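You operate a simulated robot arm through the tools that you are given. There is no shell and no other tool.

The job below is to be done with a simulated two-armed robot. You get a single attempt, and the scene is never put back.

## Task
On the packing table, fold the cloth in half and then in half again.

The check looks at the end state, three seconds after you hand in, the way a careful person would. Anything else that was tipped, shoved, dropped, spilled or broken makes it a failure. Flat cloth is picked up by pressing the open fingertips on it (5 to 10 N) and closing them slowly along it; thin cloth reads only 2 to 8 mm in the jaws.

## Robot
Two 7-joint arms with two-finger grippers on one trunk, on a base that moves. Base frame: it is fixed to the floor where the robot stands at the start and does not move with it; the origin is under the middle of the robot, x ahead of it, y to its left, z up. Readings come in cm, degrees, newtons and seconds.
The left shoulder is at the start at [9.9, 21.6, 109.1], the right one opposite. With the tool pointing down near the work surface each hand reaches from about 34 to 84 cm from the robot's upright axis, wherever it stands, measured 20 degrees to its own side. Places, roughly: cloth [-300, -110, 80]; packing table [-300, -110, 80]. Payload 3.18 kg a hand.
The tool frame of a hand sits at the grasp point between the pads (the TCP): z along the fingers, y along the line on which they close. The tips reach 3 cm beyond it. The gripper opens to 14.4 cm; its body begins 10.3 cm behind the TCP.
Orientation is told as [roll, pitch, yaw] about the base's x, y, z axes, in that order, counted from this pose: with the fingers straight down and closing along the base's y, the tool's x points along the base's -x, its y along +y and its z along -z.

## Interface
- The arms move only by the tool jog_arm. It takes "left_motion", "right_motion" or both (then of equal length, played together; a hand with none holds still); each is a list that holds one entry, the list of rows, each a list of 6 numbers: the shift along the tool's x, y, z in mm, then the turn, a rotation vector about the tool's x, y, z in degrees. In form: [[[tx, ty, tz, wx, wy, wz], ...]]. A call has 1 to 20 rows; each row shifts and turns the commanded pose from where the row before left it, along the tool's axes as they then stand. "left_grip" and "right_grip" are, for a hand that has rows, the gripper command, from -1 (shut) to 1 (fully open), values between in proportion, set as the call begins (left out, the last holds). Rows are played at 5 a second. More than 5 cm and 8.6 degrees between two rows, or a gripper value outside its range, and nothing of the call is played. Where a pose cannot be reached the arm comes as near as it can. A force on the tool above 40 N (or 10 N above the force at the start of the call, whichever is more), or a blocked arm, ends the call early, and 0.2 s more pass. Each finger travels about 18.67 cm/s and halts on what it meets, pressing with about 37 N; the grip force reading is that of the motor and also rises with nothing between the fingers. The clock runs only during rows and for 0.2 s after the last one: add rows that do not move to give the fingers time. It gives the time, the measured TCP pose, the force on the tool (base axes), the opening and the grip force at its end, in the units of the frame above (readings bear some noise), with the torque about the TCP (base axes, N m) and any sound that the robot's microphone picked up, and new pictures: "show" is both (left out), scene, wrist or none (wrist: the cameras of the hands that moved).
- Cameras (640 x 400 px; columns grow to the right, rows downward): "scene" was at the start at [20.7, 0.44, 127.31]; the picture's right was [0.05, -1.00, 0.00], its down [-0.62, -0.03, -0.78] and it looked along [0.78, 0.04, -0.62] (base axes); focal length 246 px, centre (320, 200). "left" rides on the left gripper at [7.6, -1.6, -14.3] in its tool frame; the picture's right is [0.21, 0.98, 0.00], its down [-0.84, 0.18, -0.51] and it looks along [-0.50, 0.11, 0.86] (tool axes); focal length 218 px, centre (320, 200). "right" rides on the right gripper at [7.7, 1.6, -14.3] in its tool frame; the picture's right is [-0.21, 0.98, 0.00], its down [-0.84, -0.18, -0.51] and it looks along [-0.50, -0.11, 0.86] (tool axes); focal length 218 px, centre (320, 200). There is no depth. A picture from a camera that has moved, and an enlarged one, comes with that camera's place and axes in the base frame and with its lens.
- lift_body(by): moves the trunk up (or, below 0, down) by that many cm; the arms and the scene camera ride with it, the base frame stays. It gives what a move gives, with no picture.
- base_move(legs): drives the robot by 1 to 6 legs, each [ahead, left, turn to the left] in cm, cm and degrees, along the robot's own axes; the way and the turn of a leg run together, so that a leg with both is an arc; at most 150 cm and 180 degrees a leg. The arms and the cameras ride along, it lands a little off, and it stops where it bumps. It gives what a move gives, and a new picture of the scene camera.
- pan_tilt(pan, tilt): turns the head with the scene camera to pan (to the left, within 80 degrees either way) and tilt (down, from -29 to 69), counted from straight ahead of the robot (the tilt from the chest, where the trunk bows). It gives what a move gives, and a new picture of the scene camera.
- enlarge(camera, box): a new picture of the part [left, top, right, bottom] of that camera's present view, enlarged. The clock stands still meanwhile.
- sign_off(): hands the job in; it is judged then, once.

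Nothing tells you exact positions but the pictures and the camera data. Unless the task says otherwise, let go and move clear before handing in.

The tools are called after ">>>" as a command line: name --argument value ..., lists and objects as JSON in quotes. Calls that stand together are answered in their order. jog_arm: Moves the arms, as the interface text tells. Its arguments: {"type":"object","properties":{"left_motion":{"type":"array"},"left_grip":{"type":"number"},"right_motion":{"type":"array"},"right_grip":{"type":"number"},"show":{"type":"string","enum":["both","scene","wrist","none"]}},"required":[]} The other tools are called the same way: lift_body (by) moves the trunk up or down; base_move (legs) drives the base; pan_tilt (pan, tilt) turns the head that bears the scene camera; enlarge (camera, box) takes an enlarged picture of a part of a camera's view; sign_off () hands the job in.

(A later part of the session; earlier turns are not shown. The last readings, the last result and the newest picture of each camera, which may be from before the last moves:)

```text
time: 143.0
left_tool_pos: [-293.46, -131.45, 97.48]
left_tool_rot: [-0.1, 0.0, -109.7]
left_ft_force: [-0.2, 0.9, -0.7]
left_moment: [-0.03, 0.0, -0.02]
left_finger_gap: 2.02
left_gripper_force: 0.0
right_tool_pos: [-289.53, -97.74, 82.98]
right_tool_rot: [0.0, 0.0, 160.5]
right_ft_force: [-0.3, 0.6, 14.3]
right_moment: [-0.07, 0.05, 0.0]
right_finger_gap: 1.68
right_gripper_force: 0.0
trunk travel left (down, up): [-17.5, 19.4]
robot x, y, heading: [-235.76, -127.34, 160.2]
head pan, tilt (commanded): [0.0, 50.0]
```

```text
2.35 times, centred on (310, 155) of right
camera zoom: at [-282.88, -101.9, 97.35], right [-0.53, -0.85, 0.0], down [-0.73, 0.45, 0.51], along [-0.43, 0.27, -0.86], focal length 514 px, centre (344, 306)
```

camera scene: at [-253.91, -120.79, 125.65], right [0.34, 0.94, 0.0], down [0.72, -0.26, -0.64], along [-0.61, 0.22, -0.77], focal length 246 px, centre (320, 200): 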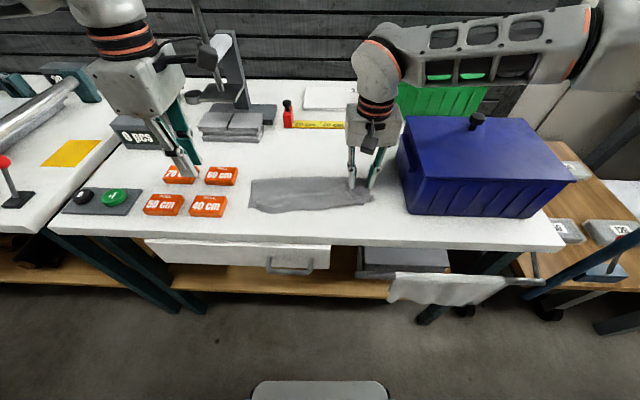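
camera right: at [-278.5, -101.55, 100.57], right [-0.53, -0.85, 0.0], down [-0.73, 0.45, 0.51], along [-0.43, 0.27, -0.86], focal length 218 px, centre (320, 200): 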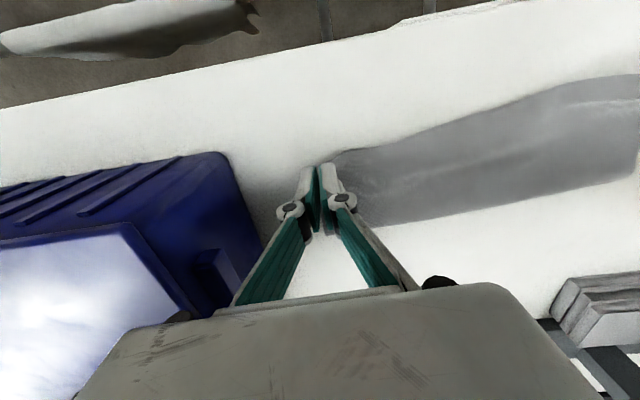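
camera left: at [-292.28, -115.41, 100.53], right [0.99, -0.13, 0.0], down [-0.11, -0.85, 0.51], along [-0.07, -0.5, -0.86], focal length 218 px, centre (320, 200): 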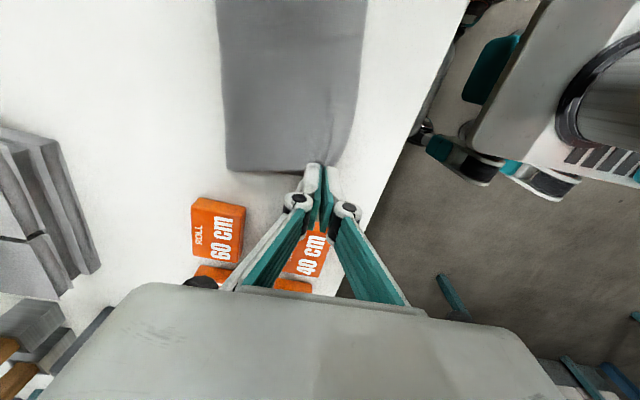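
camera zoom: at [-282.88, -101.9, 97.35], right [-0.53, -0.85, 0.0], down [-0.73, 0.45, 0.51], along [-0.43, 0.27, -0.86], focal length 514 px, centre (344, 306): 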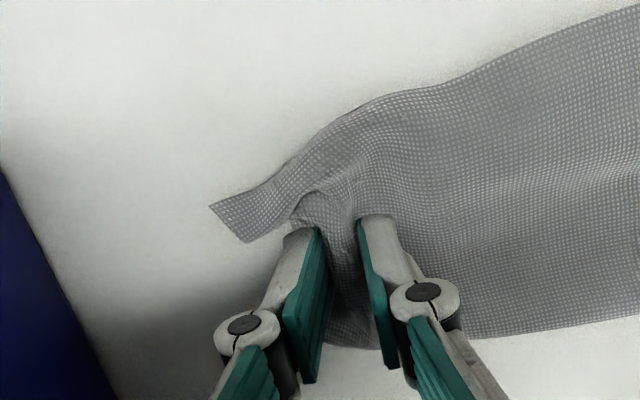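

>>> jog_arm --right_motion '[[[0, 0, 0, 0, 0, 0], [0, 0, 0, 0, 0, 0]]]' --right_grip -0.81 --show "none"

>>> jog_arm --right_motion '[[[0, 0, 0, 0, 0, 0], [0, 0, 0, 0, 0, 0]]]' --right_grip -0.87 --show "none"

>>> jog_arm --right_motion '[[[0, 0, 0, 0, 0, 0], [0, 0, 0, 0, 0, 0]]]' --right_grip -0.93 --show "none"

>>> jog_arm --right_motion '[[[0, 0, 0, 0, 0, 0], [0, 0, 0, 0, 0, 0], [0, 0, 0, 0, 0, 0]]]' --right_grip -1 --show "none"

>>> enlarge --camera "right" --box '[200, 70, 420, 240]'

```text
time: 143.6
left_tool_pos: [-293.42, -131.45, 97.41]
left_tool_rot: [-0.1, -0.1, -109.8]
left_ft_force: [0.8, 1.5, -1.2]
left_moment: [0.01, -0.01, -0.04]
left_finger_gap: 2.0
left_gripper_force: 0.1
right_tool_pos: [-289.54, -97.76, 82.9]
right_tool_rot: [0.0, 0.0, 160.4]
right_ft_force: [0.8, -0.8, 13.0]
right_moment: [-0.05, 0.03, -0.04]
right_finger_gap: 1.14
right_gripper_force: 0.0
trunk travel left (down, up): [-17.5, 19.4]
robot x, y, heading: [-235.88, -127.24, 160.4]
head pan, tilt (commanded): [0.0, 50.0]
```

```text
time: 144.2
left_tool_pos: [-293.5, -131.42, 97.54]
left_tool_rot: [0.1, 0.0, -109.7]
left_ft_force: [0.7, -0.4, 0.3]
left_moment: [-0.01, -0.05, 0.0]
left_finger_gap: 2.01
left_gripper_force: 0.1
right_tool_pos: [-289.56, -97.61, 83.0]
right_tool_rot: [-0.1, 0.1, 160.3]
right_ft_force: [0.6, -1.0, 10.0]
right_moment: [-0.02, 0.0, 0.0]
right_finger_gap: 0.76
right_gripper_force: 0.0
trunk travel left (down, up): [-17.5, 19.4]
robot x, y, heading: [-235.87, -127.64, 160.3]
head pan, tilt (commanded): [0.0, 50.0]
```

```text
time: 144.8
left_tool_pos: [-293.63, -131.58, 97.45]
left_tool_rot: [0.0, 0.0, -109.7]
left_ft_force: [0.4, 0.8, 0.5]
left_moment: [0.01, -0.01, 0.0]
left_finger_gap: 2.01
left_gripper_force: 0.1
right_tool_pos: [-289.55, -97.62, 82.94]
right_tool_rot: [0.0, -0.1, 160.5]
right_ft_force: [0.1, 0.2, 8.1]
right_moment: [0.01, -0.03, -0.03]
right_finger_gap: 0.52
right_gripper_force: 0.0
trunk travel left (down, up): [-17.5, 19.4]
robot x, y, heading: [-235.85, -127.49, 159.7]
head pan, tilt (commanded): [0.0, 50.0]
```

```text
time: 145.6
left_tool_pos: [-293.46, -131.46, 97.54]
left_tool_rot: [0.0, 0.0, -109.7]
left_ft_force: [-0.5, 0.0, -0.4]
left_moment: [0.01, -0.05, 0.03]
left_finger_gap: 2.03
left_gripper_force: 0.1
right_tool_pos: [-289.51, -97.72, 82.89]
right_tool_rot: [0.0, 0.1, 160.4]
right_ft_force: [4.1, 1.8, 23.0]
right_moment: [-0.13, 0.22, 0.03]
right_finger_gap: 0.02
right_gripper_force: 32.5
trunk travel left (down, up): [-17.5, 19.4]
robot x, y, heading: [-236.17, -127.63, 160.3]
head pan, tilt (commanded): [0.0, 50.0]
```

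```text
2.35 times, centred on (310, 155) of right
camera zoom: at [-282.9, -101.88, 97.29], right [-0.53, -0.85, 0.0], down [-0.73, 0.45, 0.51], along [-0.43, 0.27, -0.86], focal length 514 px, centre (344, 306)
```

zoom: 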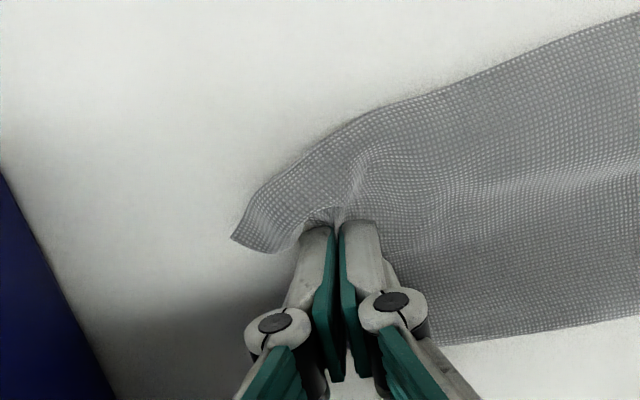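

The jaws are closed. I'll lift slightly and see what came along.

>>> jog_arm --right_motion '[[[0, 0, -8, 0, 0, 0], [0, 0, -10, 0, 0, 0], [0, 0, -10, 0, 0, 0], [0, 0, -10, 0, 0, 0], [0, 0, 0, 0, 0, 0]]]' --show "none"

>>> enlarge --camera "scene" --box '[240, 140, 400, 230]'

>>> enlarge --camera "right" --box '[200, 70, 420, 240]'

```text
time: 146.8
left_tool_pos: [-293.53, -131.45, 97.49]
left_tool_rot: [0.0, 0.0, -109.7]
left_ft_force: [0.2, 1.3, -0.1]
left_moment: [-0.02, 0.0, -0.02]
left_finger_gap: 1.98
left_gripper_force: 0.0
right_tool_pos: [-289.57, -97.56, 86.76]
right_tool_rot: [-0.1, 0.2, 160.3]
right_ft_force: [-0.2, -0.2, -0.3]
right_moment: [-0.03, -0.02, -0.01]
right_finger_gap: 0.08
right_gripper_force: 28.7
trunk travel left (down, up): [-17.5, 19.4]
robot x, y, heading: [-235.77, -127.51, 160.0]
head pan, tilt (commanded): [0.0, 50.0]
```

```text
4.00 times, centred on (320, 185) of scene
camera zoom: at [-253.94, -120.76, 125.63], right [0.34, 0.94, 0.0], down [0.72, -0.26, -0.64], along [-0.61, 0.22, -0.77], focal length 986 px, centre (320, 260)
```

zoom: 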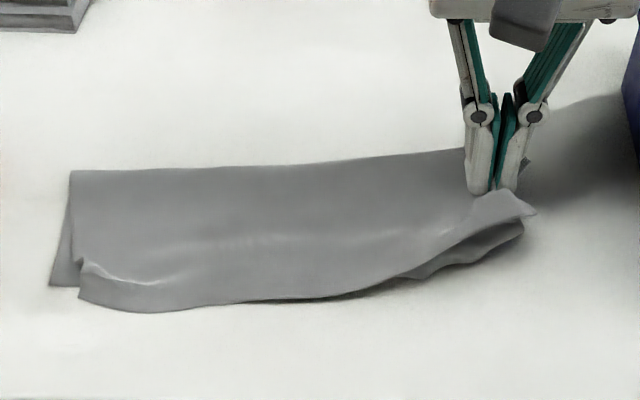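

```text
2.35 times, centred on (310, 155) of right
camera zoom: at [-282.88, -101.79, 101.09], right [-0.53, -0.85, 0.0], down [-0.73, 0.45, 0.51], along [-0.43, 0.27, -0.86], focal length 514 px, centre (344, 306)
```

zoom: 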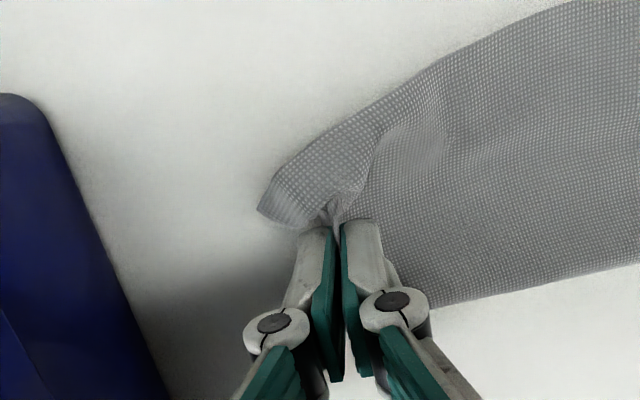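

>>> jog_arm --right_motion '[[[0, 4, -12, 0, 0, 0], [0, 6, -12, 0, 0, 0], [0, 8, -12, 0, 0, 0], [0, 8, -12, 0, 0, 0], [0, 0, 0, 0, 0, 0]]]' --show "none"

>>> enlarge --camera "scene" --box '[240, 140, 400, 230]'

>>> enlarge --camera "left" --box '[100, 0, 500, 200]'

```text
time: 148.0
left_tool_pos: [-293.49, -131.39, 97.49]
left_tool_rot: [0.0, 0.0, -109.7]
left_ft_force: [-0.8, -0.6, -0.2]
left_moment: [-0.02, 0.02, -0.01]
left_finger_gap: 2.03
left_gripper_force: 0.1
right_tool_pos: [-290.45, -100.26, 91.52]
right_tool_rot: [0.0, 0.1, 160.4]
right_ft_force: [-0.4, 0.4, 2.1]
right_moment: [-0.02, 0.0, -0.03]
right_finger_gap: 0.01
right_gripper_force: 26.8
trunk travel left (down, up): [-17.5, 19.4]
robot x, y, heading: [-235.84, -127.34, 160.5]
head pan, tilt (commanded): [0.0, 50.0]
```

```text
4.00 times, centred on (320, 185) of scene
camera zoom: at [-253.92, -120.79, 125.64], right [0.34, 0.94, 0.0], down [0.72, -0.26, -0.64], along [-0.61, 0.22, -0.77], focal length 986 px, centre (320, 260)
```

zoom: 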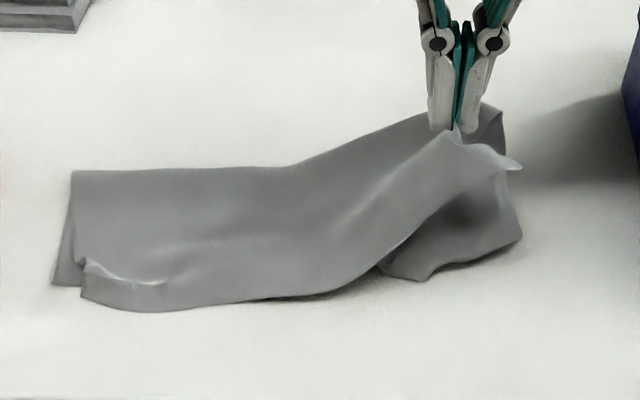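

```text
1.60 times, centred on (300, 100) of left
camera zoom: at [-292.46, -123.76, 111.84], right [0.99, -0.13, 0.0], down [-0.11, -0.85, 0.51], along [-0.07, -0.5, -0.86], focal length 349 px, centre (352, 360)
```

zoom: 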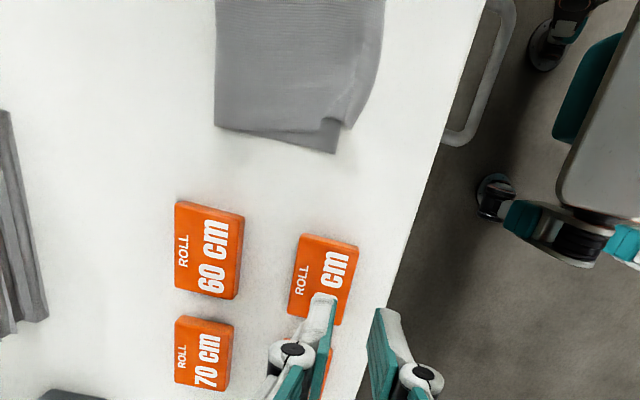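

The pinch holds only the top layer (the bottom comes only via the crease end), so I'll set it back down and re-pick with more pressure.

>>> jog_arm --right_motion '[[[0, -8, 12, 0, 0, 0], [0, -8, 12, 0, 0, 0], [0, -6, 12, 0, 0, 0], [0, -4, 12, 0, 0, 0], [0, 0, 12, 0, 0, 0], [0, 0, 12, 0, 0, 0], [0, 0, 10, 0, 0, 0], [0, 0, 0, 0, 0, 0]]]' --show "none"

>>> jog_arm --right_motion '[[[0, 0, 0, 0, 0, 0], [0, 0, 0, 0, 0, 0], [0, 0, -15, 0, 0, 0], [0, 0, -30, 0, 0, 0], [0, 0, -40, 0, 0, 0], [0, 0, -40, 0, 0, 0]]]' --right_grip -0.5 --show "scene"

>>> enlarge --camera "scene" --box '[240, 150, 400, 240]'

>>> enlarge --camera "right" --box '[200, 50, 420, 240]'

```text
time: 149.8
left_tool_pos: [-293.38, -131.45, 97.45]
left_tool_rot: [0.0, -0.1, -109.7]
left_ft_force: [0.3, 0.3, -0.1]
left_moment: [0.0, 0.05, -0.02]
left_finger_gap: 2.0
left_gripper_force: 0.0
right_tool_pos: [-289.5, -97.75, 83.44]
right_tool_rot: [0.0, 0.0, 160.3]
right_ft_force: [-4.3, -11.6, 3.3]
right_moment: [-0.88, 0.27, -0.03]
right_finger_gap: 0.54
right_gripper_force: 31.5
trunk travel left (down, up): [-17.5, 19.4]
robot x, y, heading: [-235.91, -127.09, 160.4]
head pan, tilt (commanded): [0.0, 50.0]
```

```text
time: 151.2
left_tool_pos: [-293.44, -131.54, 97.54]
left_tool_rot: [-0.2, 0.0, -109.7]
left_ft_force: [-0.3, 0.1, 0.1]
left_moment: [0.02, 0.04, 0.0]
left_finger_gap: 2.0
left_gripper_force: 0.1
right_tool_pos: [-289.26, -97.87, 95.96]
right_tool_rot: [0.0, -0.1, 160.4]
right_ft_force: [0.2, 0.3, 0.7]
right_moment: [0.01, 0.01, 0.0]
right_finger_gap: 3.59
right_gripper_force: 0.1
trunk travel left (down, up): [-17.5, 19.4]
robot x, y, heading: [-235.78, -127.24, 160.3]
head pan, tilt (commanded): [0.0, 50.0]
camera scene: at [-253.85, -120.83, 125.67], right [0.34, 0.94, 0.0], down [0.72, -0.26, -0.64], along [-0.61, 0.22, -0.77], focal length 246 px, centre (320, 200)
```

scene: 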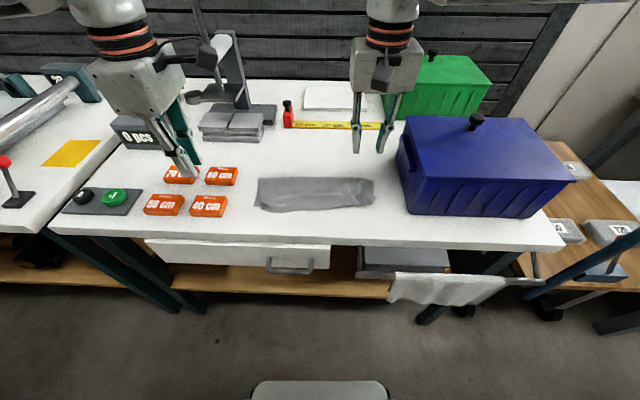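

```text
4.00 times, centred on (320, 195) of scene
camera zoom: at [-253.85, -120.83, 125.67], right [0.34, 0.94, 0.0], down [0.72, -0.26, -0.64], along [-0.61, 0.22, -0.77], focal length 986 px, centre (320, 220)
```

zoom: 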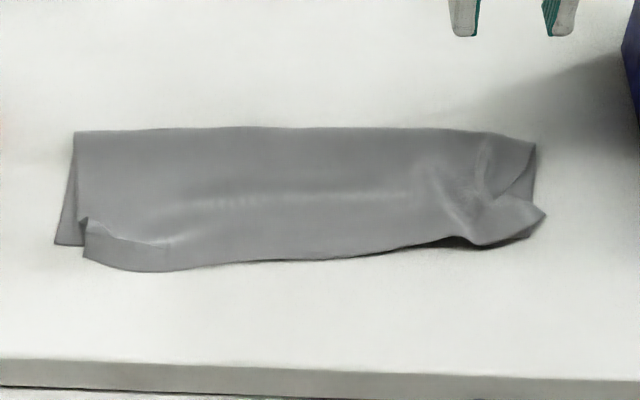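

```text
2.11 times, centred on (310, 145) of right
camera zoom: at [-282.66, -102.04, 110.4], right [-0.53, -0.85, 0.0], down [-0.73, 0.45, 0.51], along [-0.43, 0.27, -0.86], focal length 460 px, centre (341, 316)
```

zoom: 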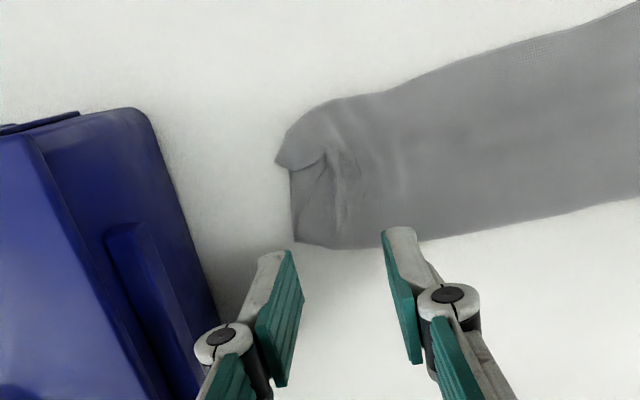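

>>> enlarge --camera "scene" --box '[336, 175, 384, 215]'

>>> enlarge --camera "right" --box '[270, 80, 370, 190]'

```text
10.00 times, centred on (360, 195) of scene
camera zoom: at [-253.85, -120.83, 125.67], right [0.34, 0.94, 0.0], down [0.72, -0.26, -0.64], along [-0.61, 0.22, -0.77], focal length 2465 px, centre (-80, 250)
```

zoom: 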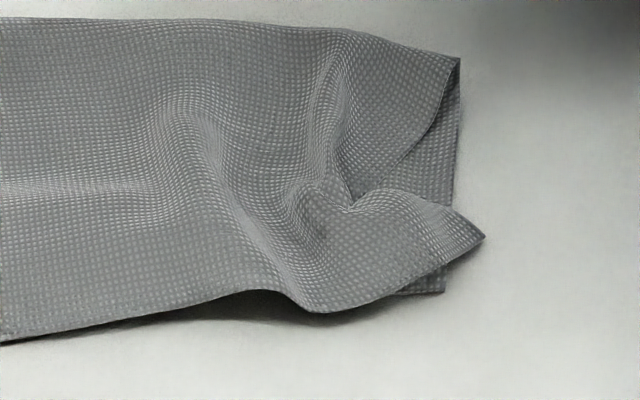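

```text
3.64 times, centred on (320, 135) of right
camera zoom: at [-282.66, -102.04, 110.4], right [-0.53, -0.85, 0.0], down [-0.73, 0.45, 0.51], along [-0.43, 0.27, -0.86], focal length 794 px, centre (320, 436)
```

zoom: 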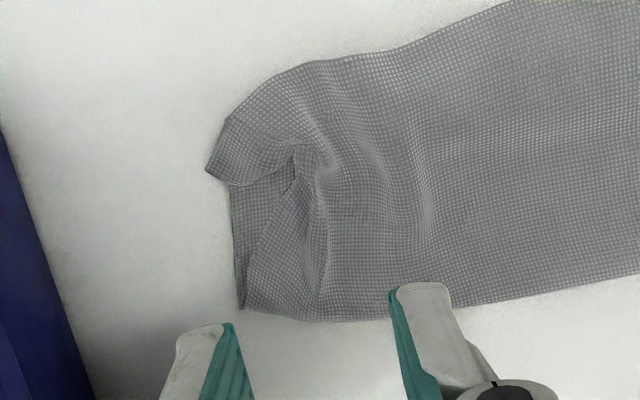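

The outline is still good, just some wrinkles at the right end. Here the outer finger can press directly on the bottom layer's edge and the inner finger on both layers, so a pinch should take both. I'll shift 1 cm right, lower, and press at ~20 N.

>>> jog_arm --right_motion '[[[0, -11, 0, 0, 0, 0], [0, 0, 40, 0, 0, 0], [0, 0, 40, 0, 0, 0], [0, 0, 30, 0, 0, 0], [0, 0, 12, 0, 0, 0], [0, 0, 5, 0, 0, 0], [0, 0, 2, 0, 0, 0], [0, 0, 0, 0, 0, 0], [0, 0, 0, 0, 0, 0]]]' --right_grip -0.61 --show "none"

>>> enlarge --camera "right" --box '[200, 70, 420, 240]'

```text
time: 153.2
left_tool_pos: [-293.46, -131.54, 97.57]
left_tool_rot: [0.0, -0.1, -109.7]
left_ft_force: [0.2, -0.4, -0.4]
left_moment: [-0.04, 0.0, -0.02]
left_finger_gap: 2.02
left_gripper_force: 0.1
right_tool_pos: [-289.19, -96.79, 83.11]
right_tool_rot: [0.1, -0.1, 160.3]
right_ft_force: [-0.5, 1.6, 9.7]
right_moment: [-0.02, 0.05, -0.03]
right_finger_gap: 2.72
right_gripper_force: 0.1
trunk travel left (down, up): [-17.5, 19.4]
robot x, y, heading: [-235.52, -127.34, 160.4]
head pan, tilt (commanded): [0.0, 50.0]
```

```text
2.35 times, centred on (310, 155) of right
camera zoom: at [-282.46, -101.03, 97.44], right [-0.53, -0.85, 0.0], down [-0.73, 0.45, 0.51], along [-0.43, 0.27, -0.86], focal length 514 px, centre (344, 306)
```

zoom: 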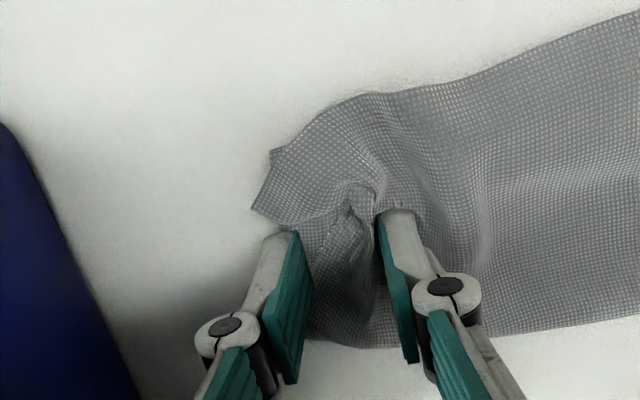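

>>> jog_arm --right_motion '[[[0, 0, 2, 0, 0, 0], [0, 0, 0, 0, 0, 0], [0, 0, 0, 0, 0, 0]]]' --right_grip -0.65 --show "none"

>>> jog_arm --right_motion '[[[0, 0, 0.6, 0, 0, 0], [0, 0, 0, 0, 0, 0]]]' --right_grip -0.69 --show "none"

>>> jog_arm --right_motion '[[[0, 0, 0.6, 0, 0, 0], [0, 0, 0, 0, 0, 0]]]' --right_grip -0.73 --show "none"

>>> enlarge --camera "right" --box '[200, 70, 420, 240]'

```text
time: 154.0
left_tool_pos: [-293.42, -131.55, 97.65]
left_tool_rot: [0.0, 0.1, -109.6]
left_ft_force: [0.4, 0.2, -0.5]
left_moment: [0.02, -0.01, -0.01]
left_finger_gap: 2.01
left_gripper_force: 0.2
right_tool_pos: [-289.08, -96.96, 83.07]
right_tool_rot: [0.1, -0.2, 160.4]
right_ft_force: [1.9, -2.6, 24.1]
right_moment: [-0.19, -0.01, 0.02]
right_finger_gap: 2.5
right_gripper_force: 0.0
trunk travel left (down, up): [-17.5, 19.4]
robot x, y, heading: [-236.11, -127.09, 160.6]
head pan, tilt (commanded): [0.0, 50.0]
```

```text
time: 154.6
left_tool_pos: [-293.27, -131.43, 97.59]
left_tool_rot: [-0.1, 0.0, -109.8]
left_ft_force: [0.2, -0.3, -0.6]
left_moment: [-0.03, 0.0, -0.01]
left_finger_gap: 2.01
left_gripper_force: 0.0
right_tool_pos: [-289.14, -96.83, 82.81]
right_tool_rot: [0.0, -0.2, 160.3]
right_ft_force: [0.2, 0.4, 31.0]
right_moment: [-0.06, -0.06, 0.03]
right_finger_gap: 2.19
right_gripper_force: 0.1
trunk travel left (down, up): [-17.5, 19.4]
robot x, y, heading: [-235.4, -127.24, 160.5]
head pan, tilt (commanded): [0.0, 50.0]
```

```text
time: 155.2
left_tool_pos: [-293.36, -131.6, 97.56]
left_tool_rot: [-0.1, -0.1, -109.7]
left_ft_force: [-0.2, -0.6, -0.1]
left_moment: [-0.01, 0.02, -0.01]
left_finger_gap: 2.01
left_gripper_force: 0.0
right_tool_pos: [-289.13, -96.71, 82.94]
right_tool_rot: [0.1, -0.2, 160.4]
right_ft_force: [-1.4, 1.4, 32.9]
right_moment: [0.0, -0.01, 0.0]
right_finger_gap: 1.78
right_gripper_force: 0.1
trunk travel left (down, up): [-17.5, 19.4]
robot x, y, heading: [-235.89, -127.02, 160.5]
head pan, tilt (commanded): [0.0, 50.0]
```

```text
2.35 times, centred on (310, 155) of right
camera zoom: at [-282.43, -101.02, 97.24], right [-0.53, -0.85, 0.0], down [-0.73, 0.45, 0.51], along [-0.44, 0.27, -0.86], focal length 514 px, centre (344, 306)
```

zoom: 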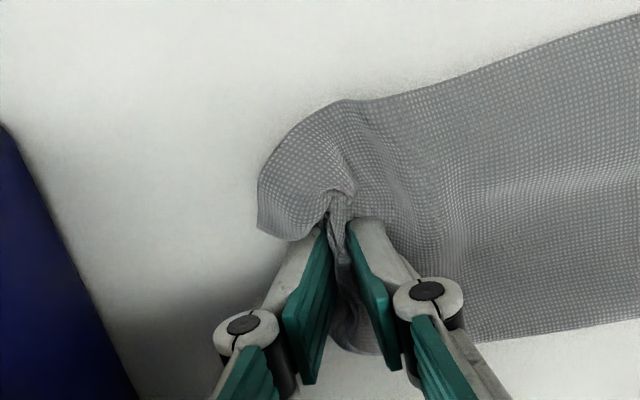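

The cloth gathers between the fingers, with plenty in the jaws. I'll ease the press a bit and close fully.

>>> jog_arm --right_motion '[[[0, 0, -1.5, 0, 0, 0], [0, 0, 0, 0, 0, 0]]]' --right_grip -0.79 --show "none"

>>> jog_arm --right_motion '[[[0, 0, -0.3, 0, 0, 0], [0, 0, 0, 0, 0, 0]]]' --right_grip -0.86 --show "none"

>>> jog_arm --right_motion '[[[0, 0, 0, 0, 0, 0], [0, 0, 0, 0, 0, 0]]]' --right_grip -0.93 --show "none"

>>> jog_arm --right_motion '[[[0, 0, 0, 0, 0, 0], [0, 0, 0, 0, 0, 0], [0, 0, -8, 0, 0, 0], [0, 2, -12, 0, 0, 0], [0, 4, -12, 0, 0, 0], [0, 6, -12, 0, 0, 0], [0, 8, -12, 0, 0, 0], [0, 0, 0, 0, 0, 0]]]' --right_grip -1 --show "scene"

>>> enlarge --camera "scene" --box '[240, 130, 400, 230]'

>>> enlarge --camera "right" --box '[200, 50, 420, 220]'

```text
time: 155.8
left_tool_pos: [-293.35, -131.47, 97.58]
left_tool_rot: [0.0, 0.0, -109.6]
left_ft_force: [-0.2, -0.1, -0.2]
left_moment: [-0.03, 0.03, 0.01]
left_finger_gap: 2.03
left_gripper_force: 0.1
right_tool_pos: [-289.1, -96.84, 82.89]
right_tool_rot: [0.0, -0.1, 160.3]
right_ft_force: [-4.6, 1.4, 26.8]
right_moment: [-0.07, 0.12, 0.0]
right_finger_gap: 1.59
right_gripper_force: 0.1
trunk travel left (down, up): [-17.5, 19.4]
robot x, y, heading: [-235.68, -127.59, 160.4]
head pan, tilt (commanded): [0.0, 50.0]
```

```text
time: 156.4
left_tool_pos: [-293.44, -131.43, 97.55]
left_tool_rot: [-0.1, 0.0, -109.8]
left_ft_force: [0.8, -0.2, 0.0]
left_moment: [-0.02, 0.0, 0.03]
left_finger_gap: 2.02
left_gripper_force: 0.1
right_tool_pos: [-289.05, -96.78, 82.86]
right_tool_rot: [-0.1, 0.1, 160.4]
right_ft_force: [-4.5, 0.9, 23.8]
right_moment: [-0.12, 0.17, -0.01]
right_finger_gap: 0.67
right_gripper_force: 0.0
trunk travel left (down, up): [-17.5, 19.4]
robot x, y, heading: [-236.28, -127.33, 160.6]
head pan, tilt (commanded): [0.0, 50.0]
```

```text
time: 157.0
left_tool_pos: [-293.38, -131.54, 97.41]
left_tool_rot: [-0.2, 0.0, -109.7]
left_ft_force: [-0.5, -0.9, 0.5]
left_moment: [0.0, -0.01, -0.01]
left_finger_gap: 2.01
left_gripper_force: 0.1
right_tool_pos: [-288.93, -96.72, 82.92]
right_tool_rot: [-0.1, 0.0, 160.4]
right_ft_force: [-1.5, 0.0, 20.8]
right_moment: [-0.06, 0.07, -0.03]
right_finger_gap: 0.58
right_gripper_force: 0.8
trunk travel left (down, up): [-17.5, 19.4]
robot x, y, heading: [-235.75, -127.41, 160.5]
head pan, tilt (commanded): [0.0, 50.0]
```

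```text
time: 158.8
left_tool_pos: [-293.43, -131.48, 97.42]
left_tool_rot: [0.0, -0.1, -109.7]
left_ft_force: [-0.6, -0.9, 0.2]
left_moment: [0.01, 0.03, 0.03]
left_finger_gap: 2.01
left_gripper_force: 0.1
right_tool_pos: [-289.94, -98.56, 88.48]
right_tool_rot: [0.0, 0.0, 160.4]
right_ft_force: [-0.4, -0.5, -2.0]
right_moment: [-0.02, -0.02, 0.0]
right_finger_gap: 0.16
right_gripper_force: 32.9
trunk travel left (down, up): [-17.5, 19.4]
robot x, y, heading: [-235.9, -127.41, 160.4]
head pan, tilt (commanded): [0.0, 50.0]
camera scene: at [-253.92, -120.79, 125.64], right [0.34, 0.94, 0.0], down [0.72, -0.26, -0.64], along [-0.61, 0.22, -0.77], focal length 246 px, centre (320, 200)
```

scene: 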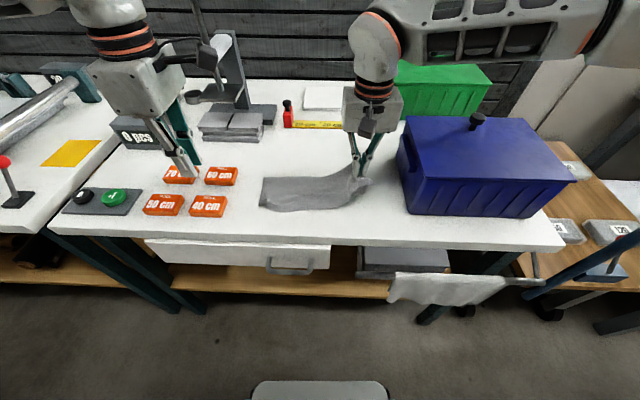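

```text
4.00 times, centred on (320, 180) of scene
camera zoom: at [-253.92, -120.79, 125.64], right [0.34, 0.94, 0.0], down [0.72, -0.26, -0.64], along [-0.61, 0.22, -0.77], focal length 986 px, centre (320, 280)
```

zoom: 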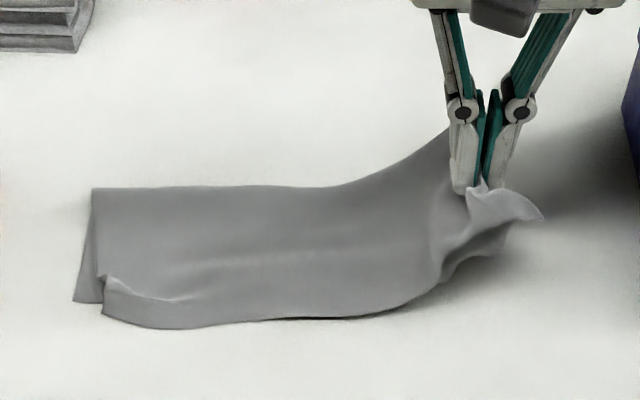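

```text
2.35 times, centred on (310, 135) of right
camera zoom: at [-283.19, -102.74, 102.77], right [-0.53, -0.85, 0.0], down [-0.73, 0.45, 0.51], along [-0.43, 0.27, -0.86], focal length 514 px, centre (344, 353)
```

zoom: 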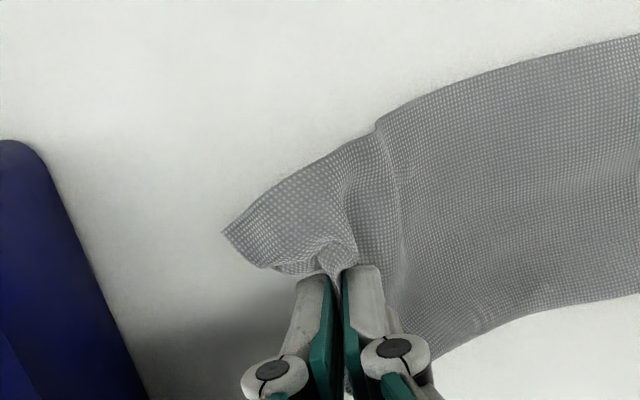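

Both layers appear to be rising together now. I'll go on up and to the left along the arc and check again.

>>> jog_arm --right_motion '[[[0, 8, -12, 0, 0, 0], [0, 10, -12, 0, 0, 0], [0, 12, -11, 0, 0, 0], [0, 12, -9, 0, 0, 0], [0, 14, -7, 0, 0, 0], [0, 0, 0, 0, 0, 0]]]' --show "none"

>>> enlarge --camera "scene" --box '[240, 120, 400, 230]'

>>> enlarge --camera "right" --box '[200, 20, 420, 220]'

```text
time: 160.2
left_tool_pos: [-293.42, -131.49, 97.44]
left_tool_rot: [0.0, 0.0, -109.7]
left_ft_force: [0.5, 0.5, -0.6]
left_moment: [-0.04, -0.01, 0.0]
left_finger_gap: 1.99
left_gripper_force: 0.0
right_tool_pos: [-291.92, -103.87, 93.59]
right_tool_rot: [0.0, 0.0, 160.4]
right_ft_force: [-0.1, -0.9, -1.2]
right_moment: [0.02, 0.02, 0.0]
right_finger_gap: 0.67
right_gripper_force: 38.4
trunk travel left (down, up): [-17.5, 19.4]
robot x, y, heading: [-235.94, -126.74, 160.4]
head pan, tilt (commanded): [0.0, 50.0]
```

```text
3.64 times, centred on (320, 175) of scene
camera zoom: at [-253.91, -120.78, 125.64], right [0.34, 0.94, 0.0], down [0.72, -0.26, -0.64], along [-0.61, 0.22, -0.77], focal length 896 px, centre (320, 291)
```

zoom: 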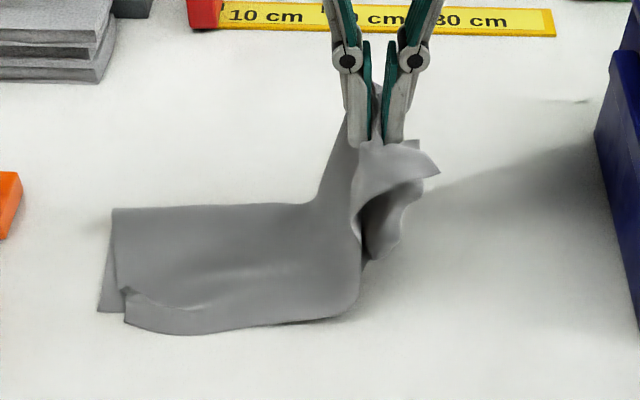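

```text
2.00 times, centred on (310, 120) of right
camera zoom: at [-285.23, -108.09, 108.07], right [-0.52, -0.85, 0.0], down [-0.73, 0.45, 0.51], along [-0.43, 0.27, -0.86], focal length 436 px, centre (340, 360)
```

zoom: 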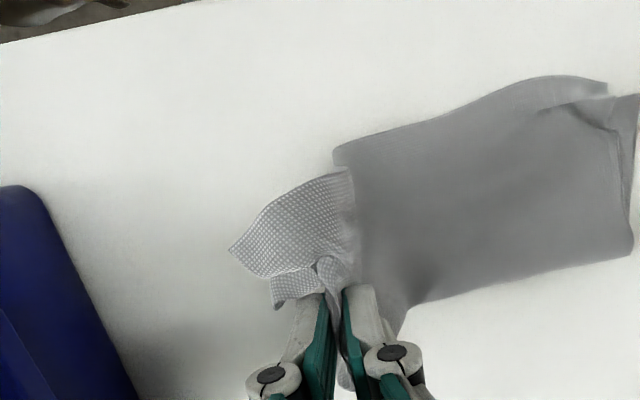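

Both layers are held and the right half is up. I'll carry it over to the left along the arc and pause above the left edge.

>>> jog_arm --right_motion '[[[0, 15, -8, 0, 0, 0], [0, 16, -6, 0, 0, 0], [0, 18, 0, 0, 0, 0], [0, 18, 3, 0, 0, 0], [0, 18, 6, 0, 0, 0], [0, 18, 9, 0, 0, 0], [0, 16, 12, 0, 0, 0], [0, 16, 14, 0, 0, 0], [0, 12, 12, 0, 0, 0], [0, 0, 0, 0, 0, 0]]]' --show "scene"

>>> enlarge --camera "scene" --box '[220, 130, 380, 230]'

>>> enlarge --camera "right" --box '[200, 20, 420, 220]'

```text
time: 162.6
left_tool_pos: [-293.38, -131.43, 97.58]
left_tool_rot: [0.0, 0.0, -109.7]
left_ft_force: [0.7, 0.7, 0.0]
left_moment: [-0.03, 0.03, 0.02]
left_finger_gap: 2.01
left_gripper_force: 0.0
right_tool_pos: [-298.5, -113.88, 91.74]
right_tool_rot: [3.3, -0.1, 156.1]
right_ft_force: [1.7, 3.3, 6.3]
right_moment: [0.2, -0.04, -0.05]
right_finger_gap: 0.08
right_gripper_force: 32.3
trunk travel left (down, up): [-17.5, 19.4]
robot x, y, heading: [-235.92, -127.06, 160.2]
head pan, tilt (commanded): [0.0, 50.0]
stopped in row 10 (right hand): the arm was blocked; the commanded pose is now the measured one
camera scene: at [-253.89, -120.72, 125.65], right [0.34, 0.94, 0.0], down [0.72, -0.26, -0.64], along [-0.61, 0.22, -0.77], focal length 246 px, centre (320, 200)
```

scene: 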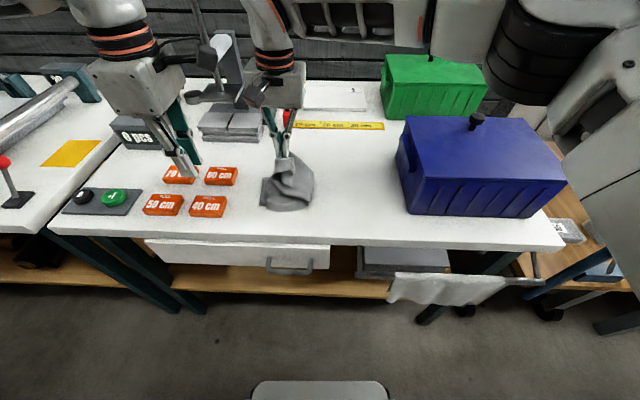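

```text
4.00 times, centred on (300, 180) of scene
camera zoom: at [-253.89, -120.72, 125.65], right [0.34, 0.94, 0.0], down [0.72, -0.26, -0.64], along [-0.61, 0.22, -0.77], focal length 986 px, centre (400, 280)
```

zoom: 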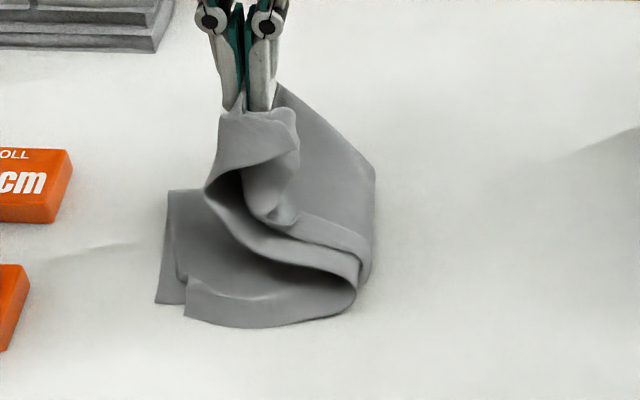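

```text
2.00 times, centred on (310, 120) of right
camera zoom: at [-291.86, -117.83, 106.18], right [-0.59, -0.81, 0.06], down [-0.69, 0.53, 0.5], along [-0.43, 0.25, -0.87], focal length 436 px, centre (340, 360)
```

zoom: 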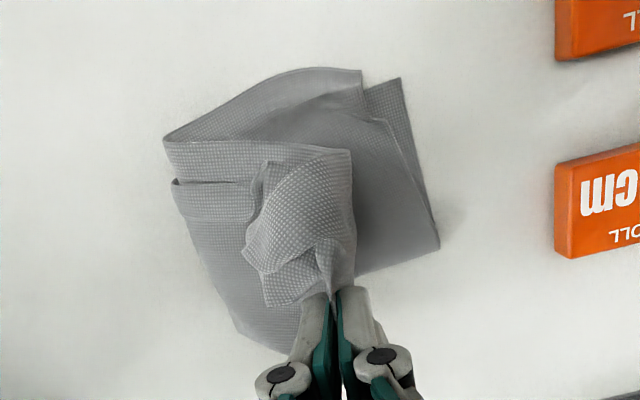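

The right arm was blocked: it touched the parked left hand. I'll move the left hand out of the way to the left and up.

>>> jog_arm --left_motion '[[[-20, 0, 0, 0, 0, 0], [-25, 0, -5, 0, 0, 0], [-30, 0, -20, 0, 0, 0], [-25, 0, -30, 0, 0, 0], [0, 20, -30, 0, 0, 0], [0, 0, 0, 0, 0, 0]]]' --show "both"

```text
time: 164.0
left_tool_pos: [-294.89, -141.8, 105.99]
left_tool_rot: [0.1, 0.0, -109.7]
left_ft_force: [0.2, 0.2, -0.8]
left_moment: [0.02, -0.01, -0.02]
left_finger_gap: 2.01
left_gripper_force: 0.1
right_tool_pos: [-298.64, -113.99, 91.66]
right_tool_rot: [3.2, -0.2, 156.1]
right_ft_force: [-0.1, 0.2, 6.2]
right_moment: [0.08, 0.04, -0.02]
right_finger_gap: 0.02
right_gripper_force: 29.6
trunk travel left (down, up): [-17.5, 19.4]
robot x, y, heading: [-235.9, -126.98, 160.0]
head pan, tilt (commanded): [0.0, 50.0]
camera scene: at [-253.96, -120.77, 125.62], right [0.34, 0.94, 0.0], down [0.72, -0.26, -0.64], along [-0.61, 0.22, -0.77], focal length 246 px, centre (320, 200)
camera left: at [-293.86, -134.07, 120.36], right [0.99, -0.13, 0.0], down [-0.11, -0.85, 0.51], along [-0.07, -0.5, -0.86], focal length 218 px, centre (320, 200)
```

scene: 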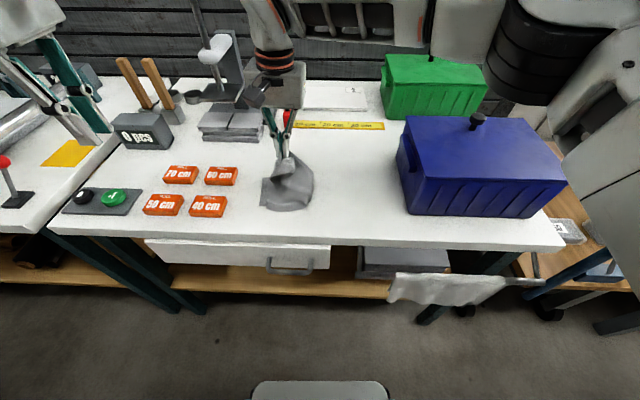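
left: 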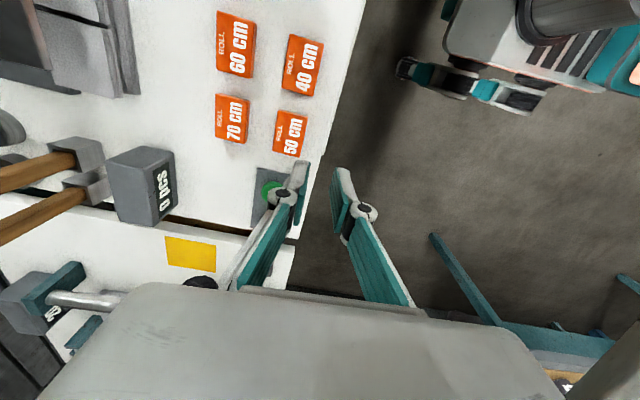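

The left hand is clear now. I'll straighten the right hand's small twist and see whether it is free.

>>> jog_arm --right_motion '[[[0, 0, 0, 3.2, 0, -4.2], [0, 0, 0, 0, 0, 0], [0, 0, 0, 0, 0, 0]]]' --show "none"

>>> enlarge --camera "scene" --box '[220, 60, 400, 220]'

```text
time: 165.0
left_tool_pos: [-294.83, -141.68, 106.13]
left_tool_rot: [0.0, 0.0, -109.6]
left_ft_force: [-0.4, -0.1, 0.7]
left_moment: [0.0, 0.02, -0.03]
left_finger_gap: 2.04
left_gripper_force: 0.0
right_tool_pos: [-299.56, -111.04, 92.75]
right_tool_rot: [1.9, 0.1, 157.3]
right_ft_force: [-1.5, 1.7, -10.6]
right_moment: [-0.18, -0.11, -0.02]
right_finger_gap: 0.48
right_gripper_force: 27.8
trunk travel left (down, up): [-17.5, 19.4]
robot x, y, heading: [-235.62, -127.14, 160.5]
head pan, tilt (commanded): [0.0, 50.0]
stopped in row 3 (right hand): the arm was blocked; the commanded pose is now the measured one
```

```text
2.50 times, centred on (310, 140) of scene
camera zoom: at [-253.91, -120.75, 125.64], right [0.34, 0.94, 0.0], down [0.72, -0.26, -0.64], along [-0.61, 0.22, -0.77], focal length 616 px, centre (345, 350)
```

zoom: 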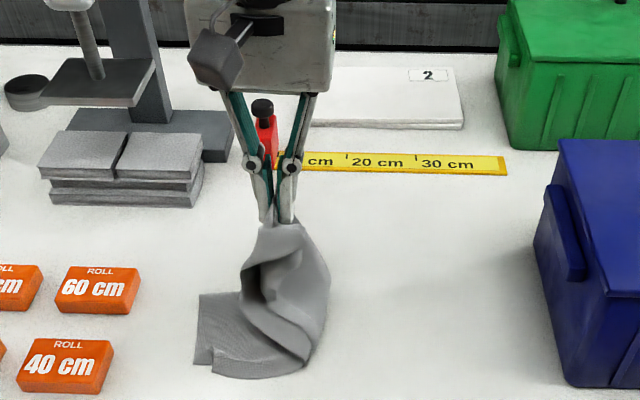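

The right arm is at its limit toward my left (its elbow is hemmed in by my body). I'll bring the hand back right a few cm and straighten it, then strafe the base left so the hand carries the cloth over.

>>> jog_arm --right_motion '[[[0, -12, -4, 0, 0, 0], [0, -12, -4, 0, 0, 0], [0, -12, -4, 0, 0, 0], [0, -12, 0, 1, 0, -1.5], [0, -5, 0, 1, 0, -1.5], [8, 0, 0, 0, 0, 0], [8, 0, 0, 0, 0, 0], [0, 0, 0, 0, 0, 0]]]' --show "none"

>>> enlarge --camera "scene" --box '[220, 60, 400, 220]'

```text
time: 166.8
left_tool_pos: [-294.68, -141.65, 106.08]
left_tool_rot: [0.1, 0.0, -109.6]
left_ft_force: [0.2, -0.3, -0.6]
left_moment: [0.0, -0.01, 0.02]
left_finger_gap: 2.02
left_gripper_force: 0.0
right_tool_pos: [-295.91, -107.04, 93.76]
right_tool_rot: [-0.5, -0.1, 160.7]
right_ft_force: [0.1, 1.0, 0.4]
right_moment: [-0.04, -0.02, -0.01]
right_finger_gap: 0.29
right_gripper_force: 34.7
trunk travel left (down, up): [-17.5, 19.4]
robot x, y, heading: [-235.5, -127.26, 160.3]
head pan, tilt (commanded): [0.0, 50.0]
```

```text
2.50 times, centred on (310, 140) of scene
camera zoom: at [-253.89, -120.78, 125.65], right [0.34, 0.94, 0.0], down [0.72, -0.26, -0.64], along [-0.61, 0.22, -0.77], focal length 616 px, centre (345, 350)
```

zoom: 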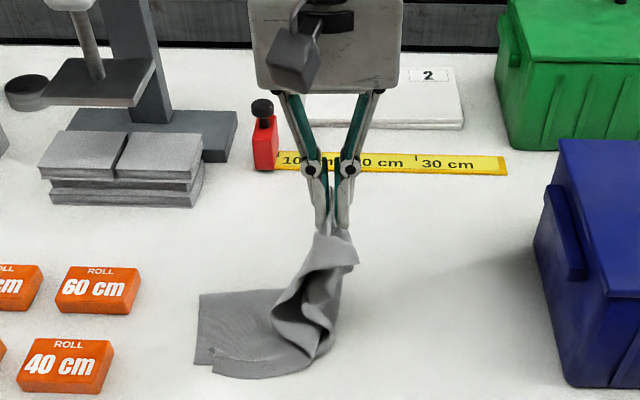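

The hand is straight again. I'll tuck the left hand back off the table, then strafe the base 11 cm left so that the pinched edge moves over to the left edge.

>>> jog_arm --left_motion '[[[0, 20, -5, 0, 0, 0], [0, 20, -5, 0, 0, 0], [0, 20, -5, 0, 0, 0], [0, 20, 0, 0, 0, 0], [0, 0, 0, 0, 0, 0]]]' --show "none"

>>> base_move --legs '[[0, 6, 0]]'

>>> enlarge --camera "scene" --box '[220, 60, 420, 230]'

```text
time: 168.0
left_tool_pos: [-287.37, -144.37, 107.5]
left_tool_rot: [0.1, 0.0, -109.5]
left_ft_force: [-0.3, 0.1, 0.0]
left_moment: [-0.01, 0.0, 0.0]
left_finger_gap: 2.02
left_gripper_force: 0.1
right_tool_pos: [-296.0, -106.99, 93.79]
right_tool_rot: [-0.3, 0.1, 160.8]
right_ft_force: [0.4, 1.2, 1.7]
right_moment: [0.01, 0.0, 0.01]
right_finger_gap: 0.16
right_gripper_force: 30.4
trunk travel left (down, up): [-17.5, 19.4]
robot x, y, heading: [-236.28, -127.88, 160.4]
head pan, tilt (commanded): [0.0, 50.0]
```

```text
time: 169.2
left_tool_pos: [-289.46, -149.96, 107.57]
left_tool_rot: [0.0, 0.1, -109.7]
left_ft_force: [0.1, -0.2, -1.2]
left_moment: [0.05, -0.04, -0.02]
left_finger_gap: 2.01
left_gripper_force: 0.0
right_tool_pos: [-298.04, -112.76, 93.8]
right_tool_rot: [-0.4, -0.1, 160.7]
right_ft_force: [3.2, 0.3, 3.2]
right_moment: [0.12, 0.07, 0.06]
right_finger_gap: 0.08
right_gripper_force: 31.0
trunk travel left (down, up): [-17.5, 19.4]
robot x, y, heading: [-237.51, -132.96, 160.0]
head pan, tilt (commanded): [0.0, 50.0]
camera scene: at [-255.93, -126.44, 125.65], right [0.34, 0.94, 0.0], down [0.72, -0.26, -0.64], along [-0.61, 0.22, -0.77], focal length 246 px, centre (320, 200)
```

scene: 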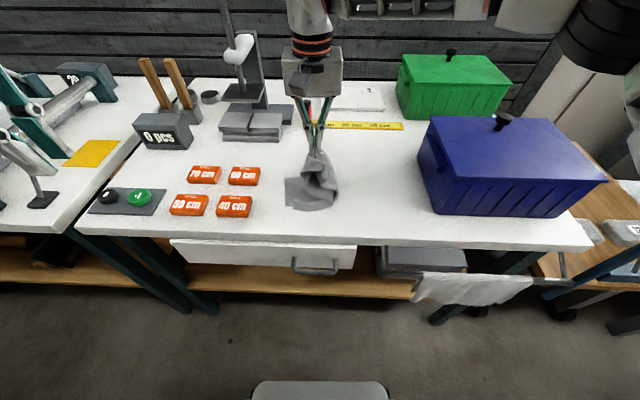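

```text
2.35 times, centred on (320, 145) of scene
camera zoom: at [-255.93, -126.44, 125.65], right [0.34, 0.94, 0.0], down [0.72, -0.26, -0.64], along [-0.61, 0.22, -0.77], focal length 580 px, centre (320, 329)
```

zoom: 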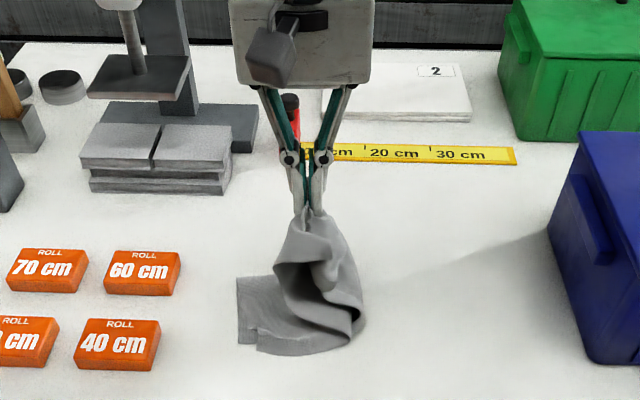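

>>> base_move --legs '[[0, 5, 0]]'

>>> enlarge --camera "scene" --box '[240, 100, 400, 240]'

>>> enlarge --camera "right" --box '[180, 0, 460, 230]'

```text
time: 170.3
left_tool_pos: [-291.13, -154.72, 107.59]
left_tool_rot: [0.1, 0.1, -109.7]
left_ft_force: [0.6, 0.4, -0.5]
left_moment: [0.03, 0.01, 0.0]
left_finger_gap: 2.0
left_gripper_force: 0.2
right_tool_pos: [-299.67, -117.37, 93.91]
right_tool_rot: [-0.5, -0.1, 160.8]
right_ft_force: [1.2, 0.5, 9.4]
right_moment: [-0.1, -0.04, 0.01]
right_finger_gap: 0.1
right_gripper_force: 35.5
trunk travel left (down, up): [-17.5, 19.4]
robot x, y, heading: [-239.53, -137.94, 160.5]
head pan, tilt (commanded): [0.0, 50.0]
camera scene: at [-257.58, -131.15, 125.66], right [0.34, 0.94, 0.0], down [0.72, -0.26, -0.64], along [-0.61, 0.22, -0.77], focal length 246 px, centre (320, 200)
```

scene: 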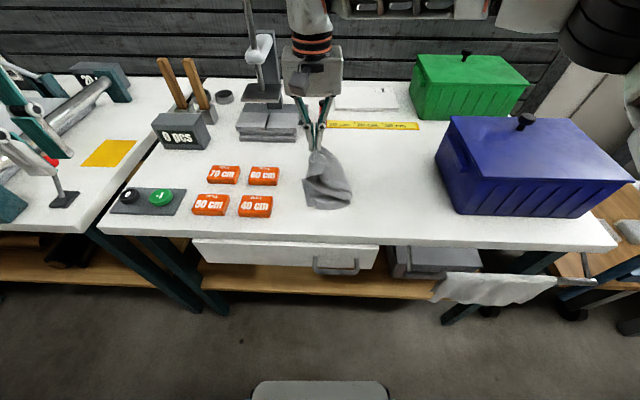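

```text
2.86 times, centred on (320, 170) of scene
camera zoom: at [-257.58, -131.15, 125.66], right [0.34, 0.94, 0.0], down [0.72, -0.26, -0.64], along [-0.61, 0.22, -0.77], focal length 704 px, centre (320, 286)
```

zoom: 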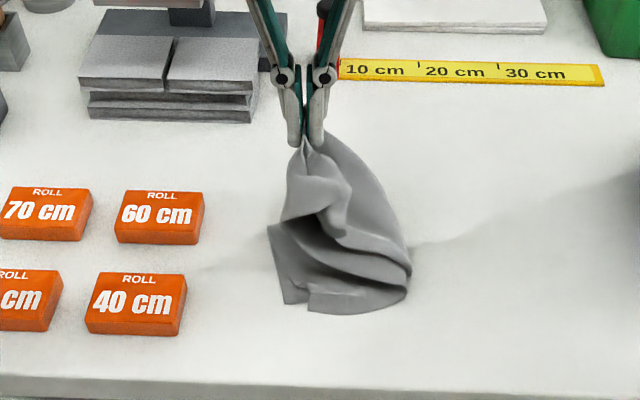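

```text
1.74 times, centred on (320, 115) of right
camera zoom: at [-292.96, -121.73, 108.21], right [-0.52, -0.85, -0.01], down [-0.74, 0.44, 0.51], along [-0.43, 0.27, -0.86], focal length 380 px, centre (320, 348)
```

zoom: 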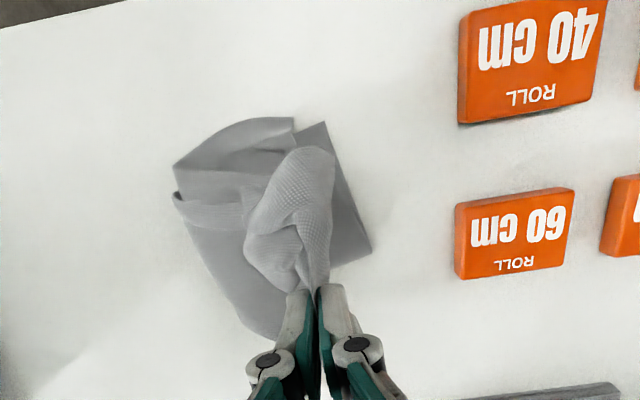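

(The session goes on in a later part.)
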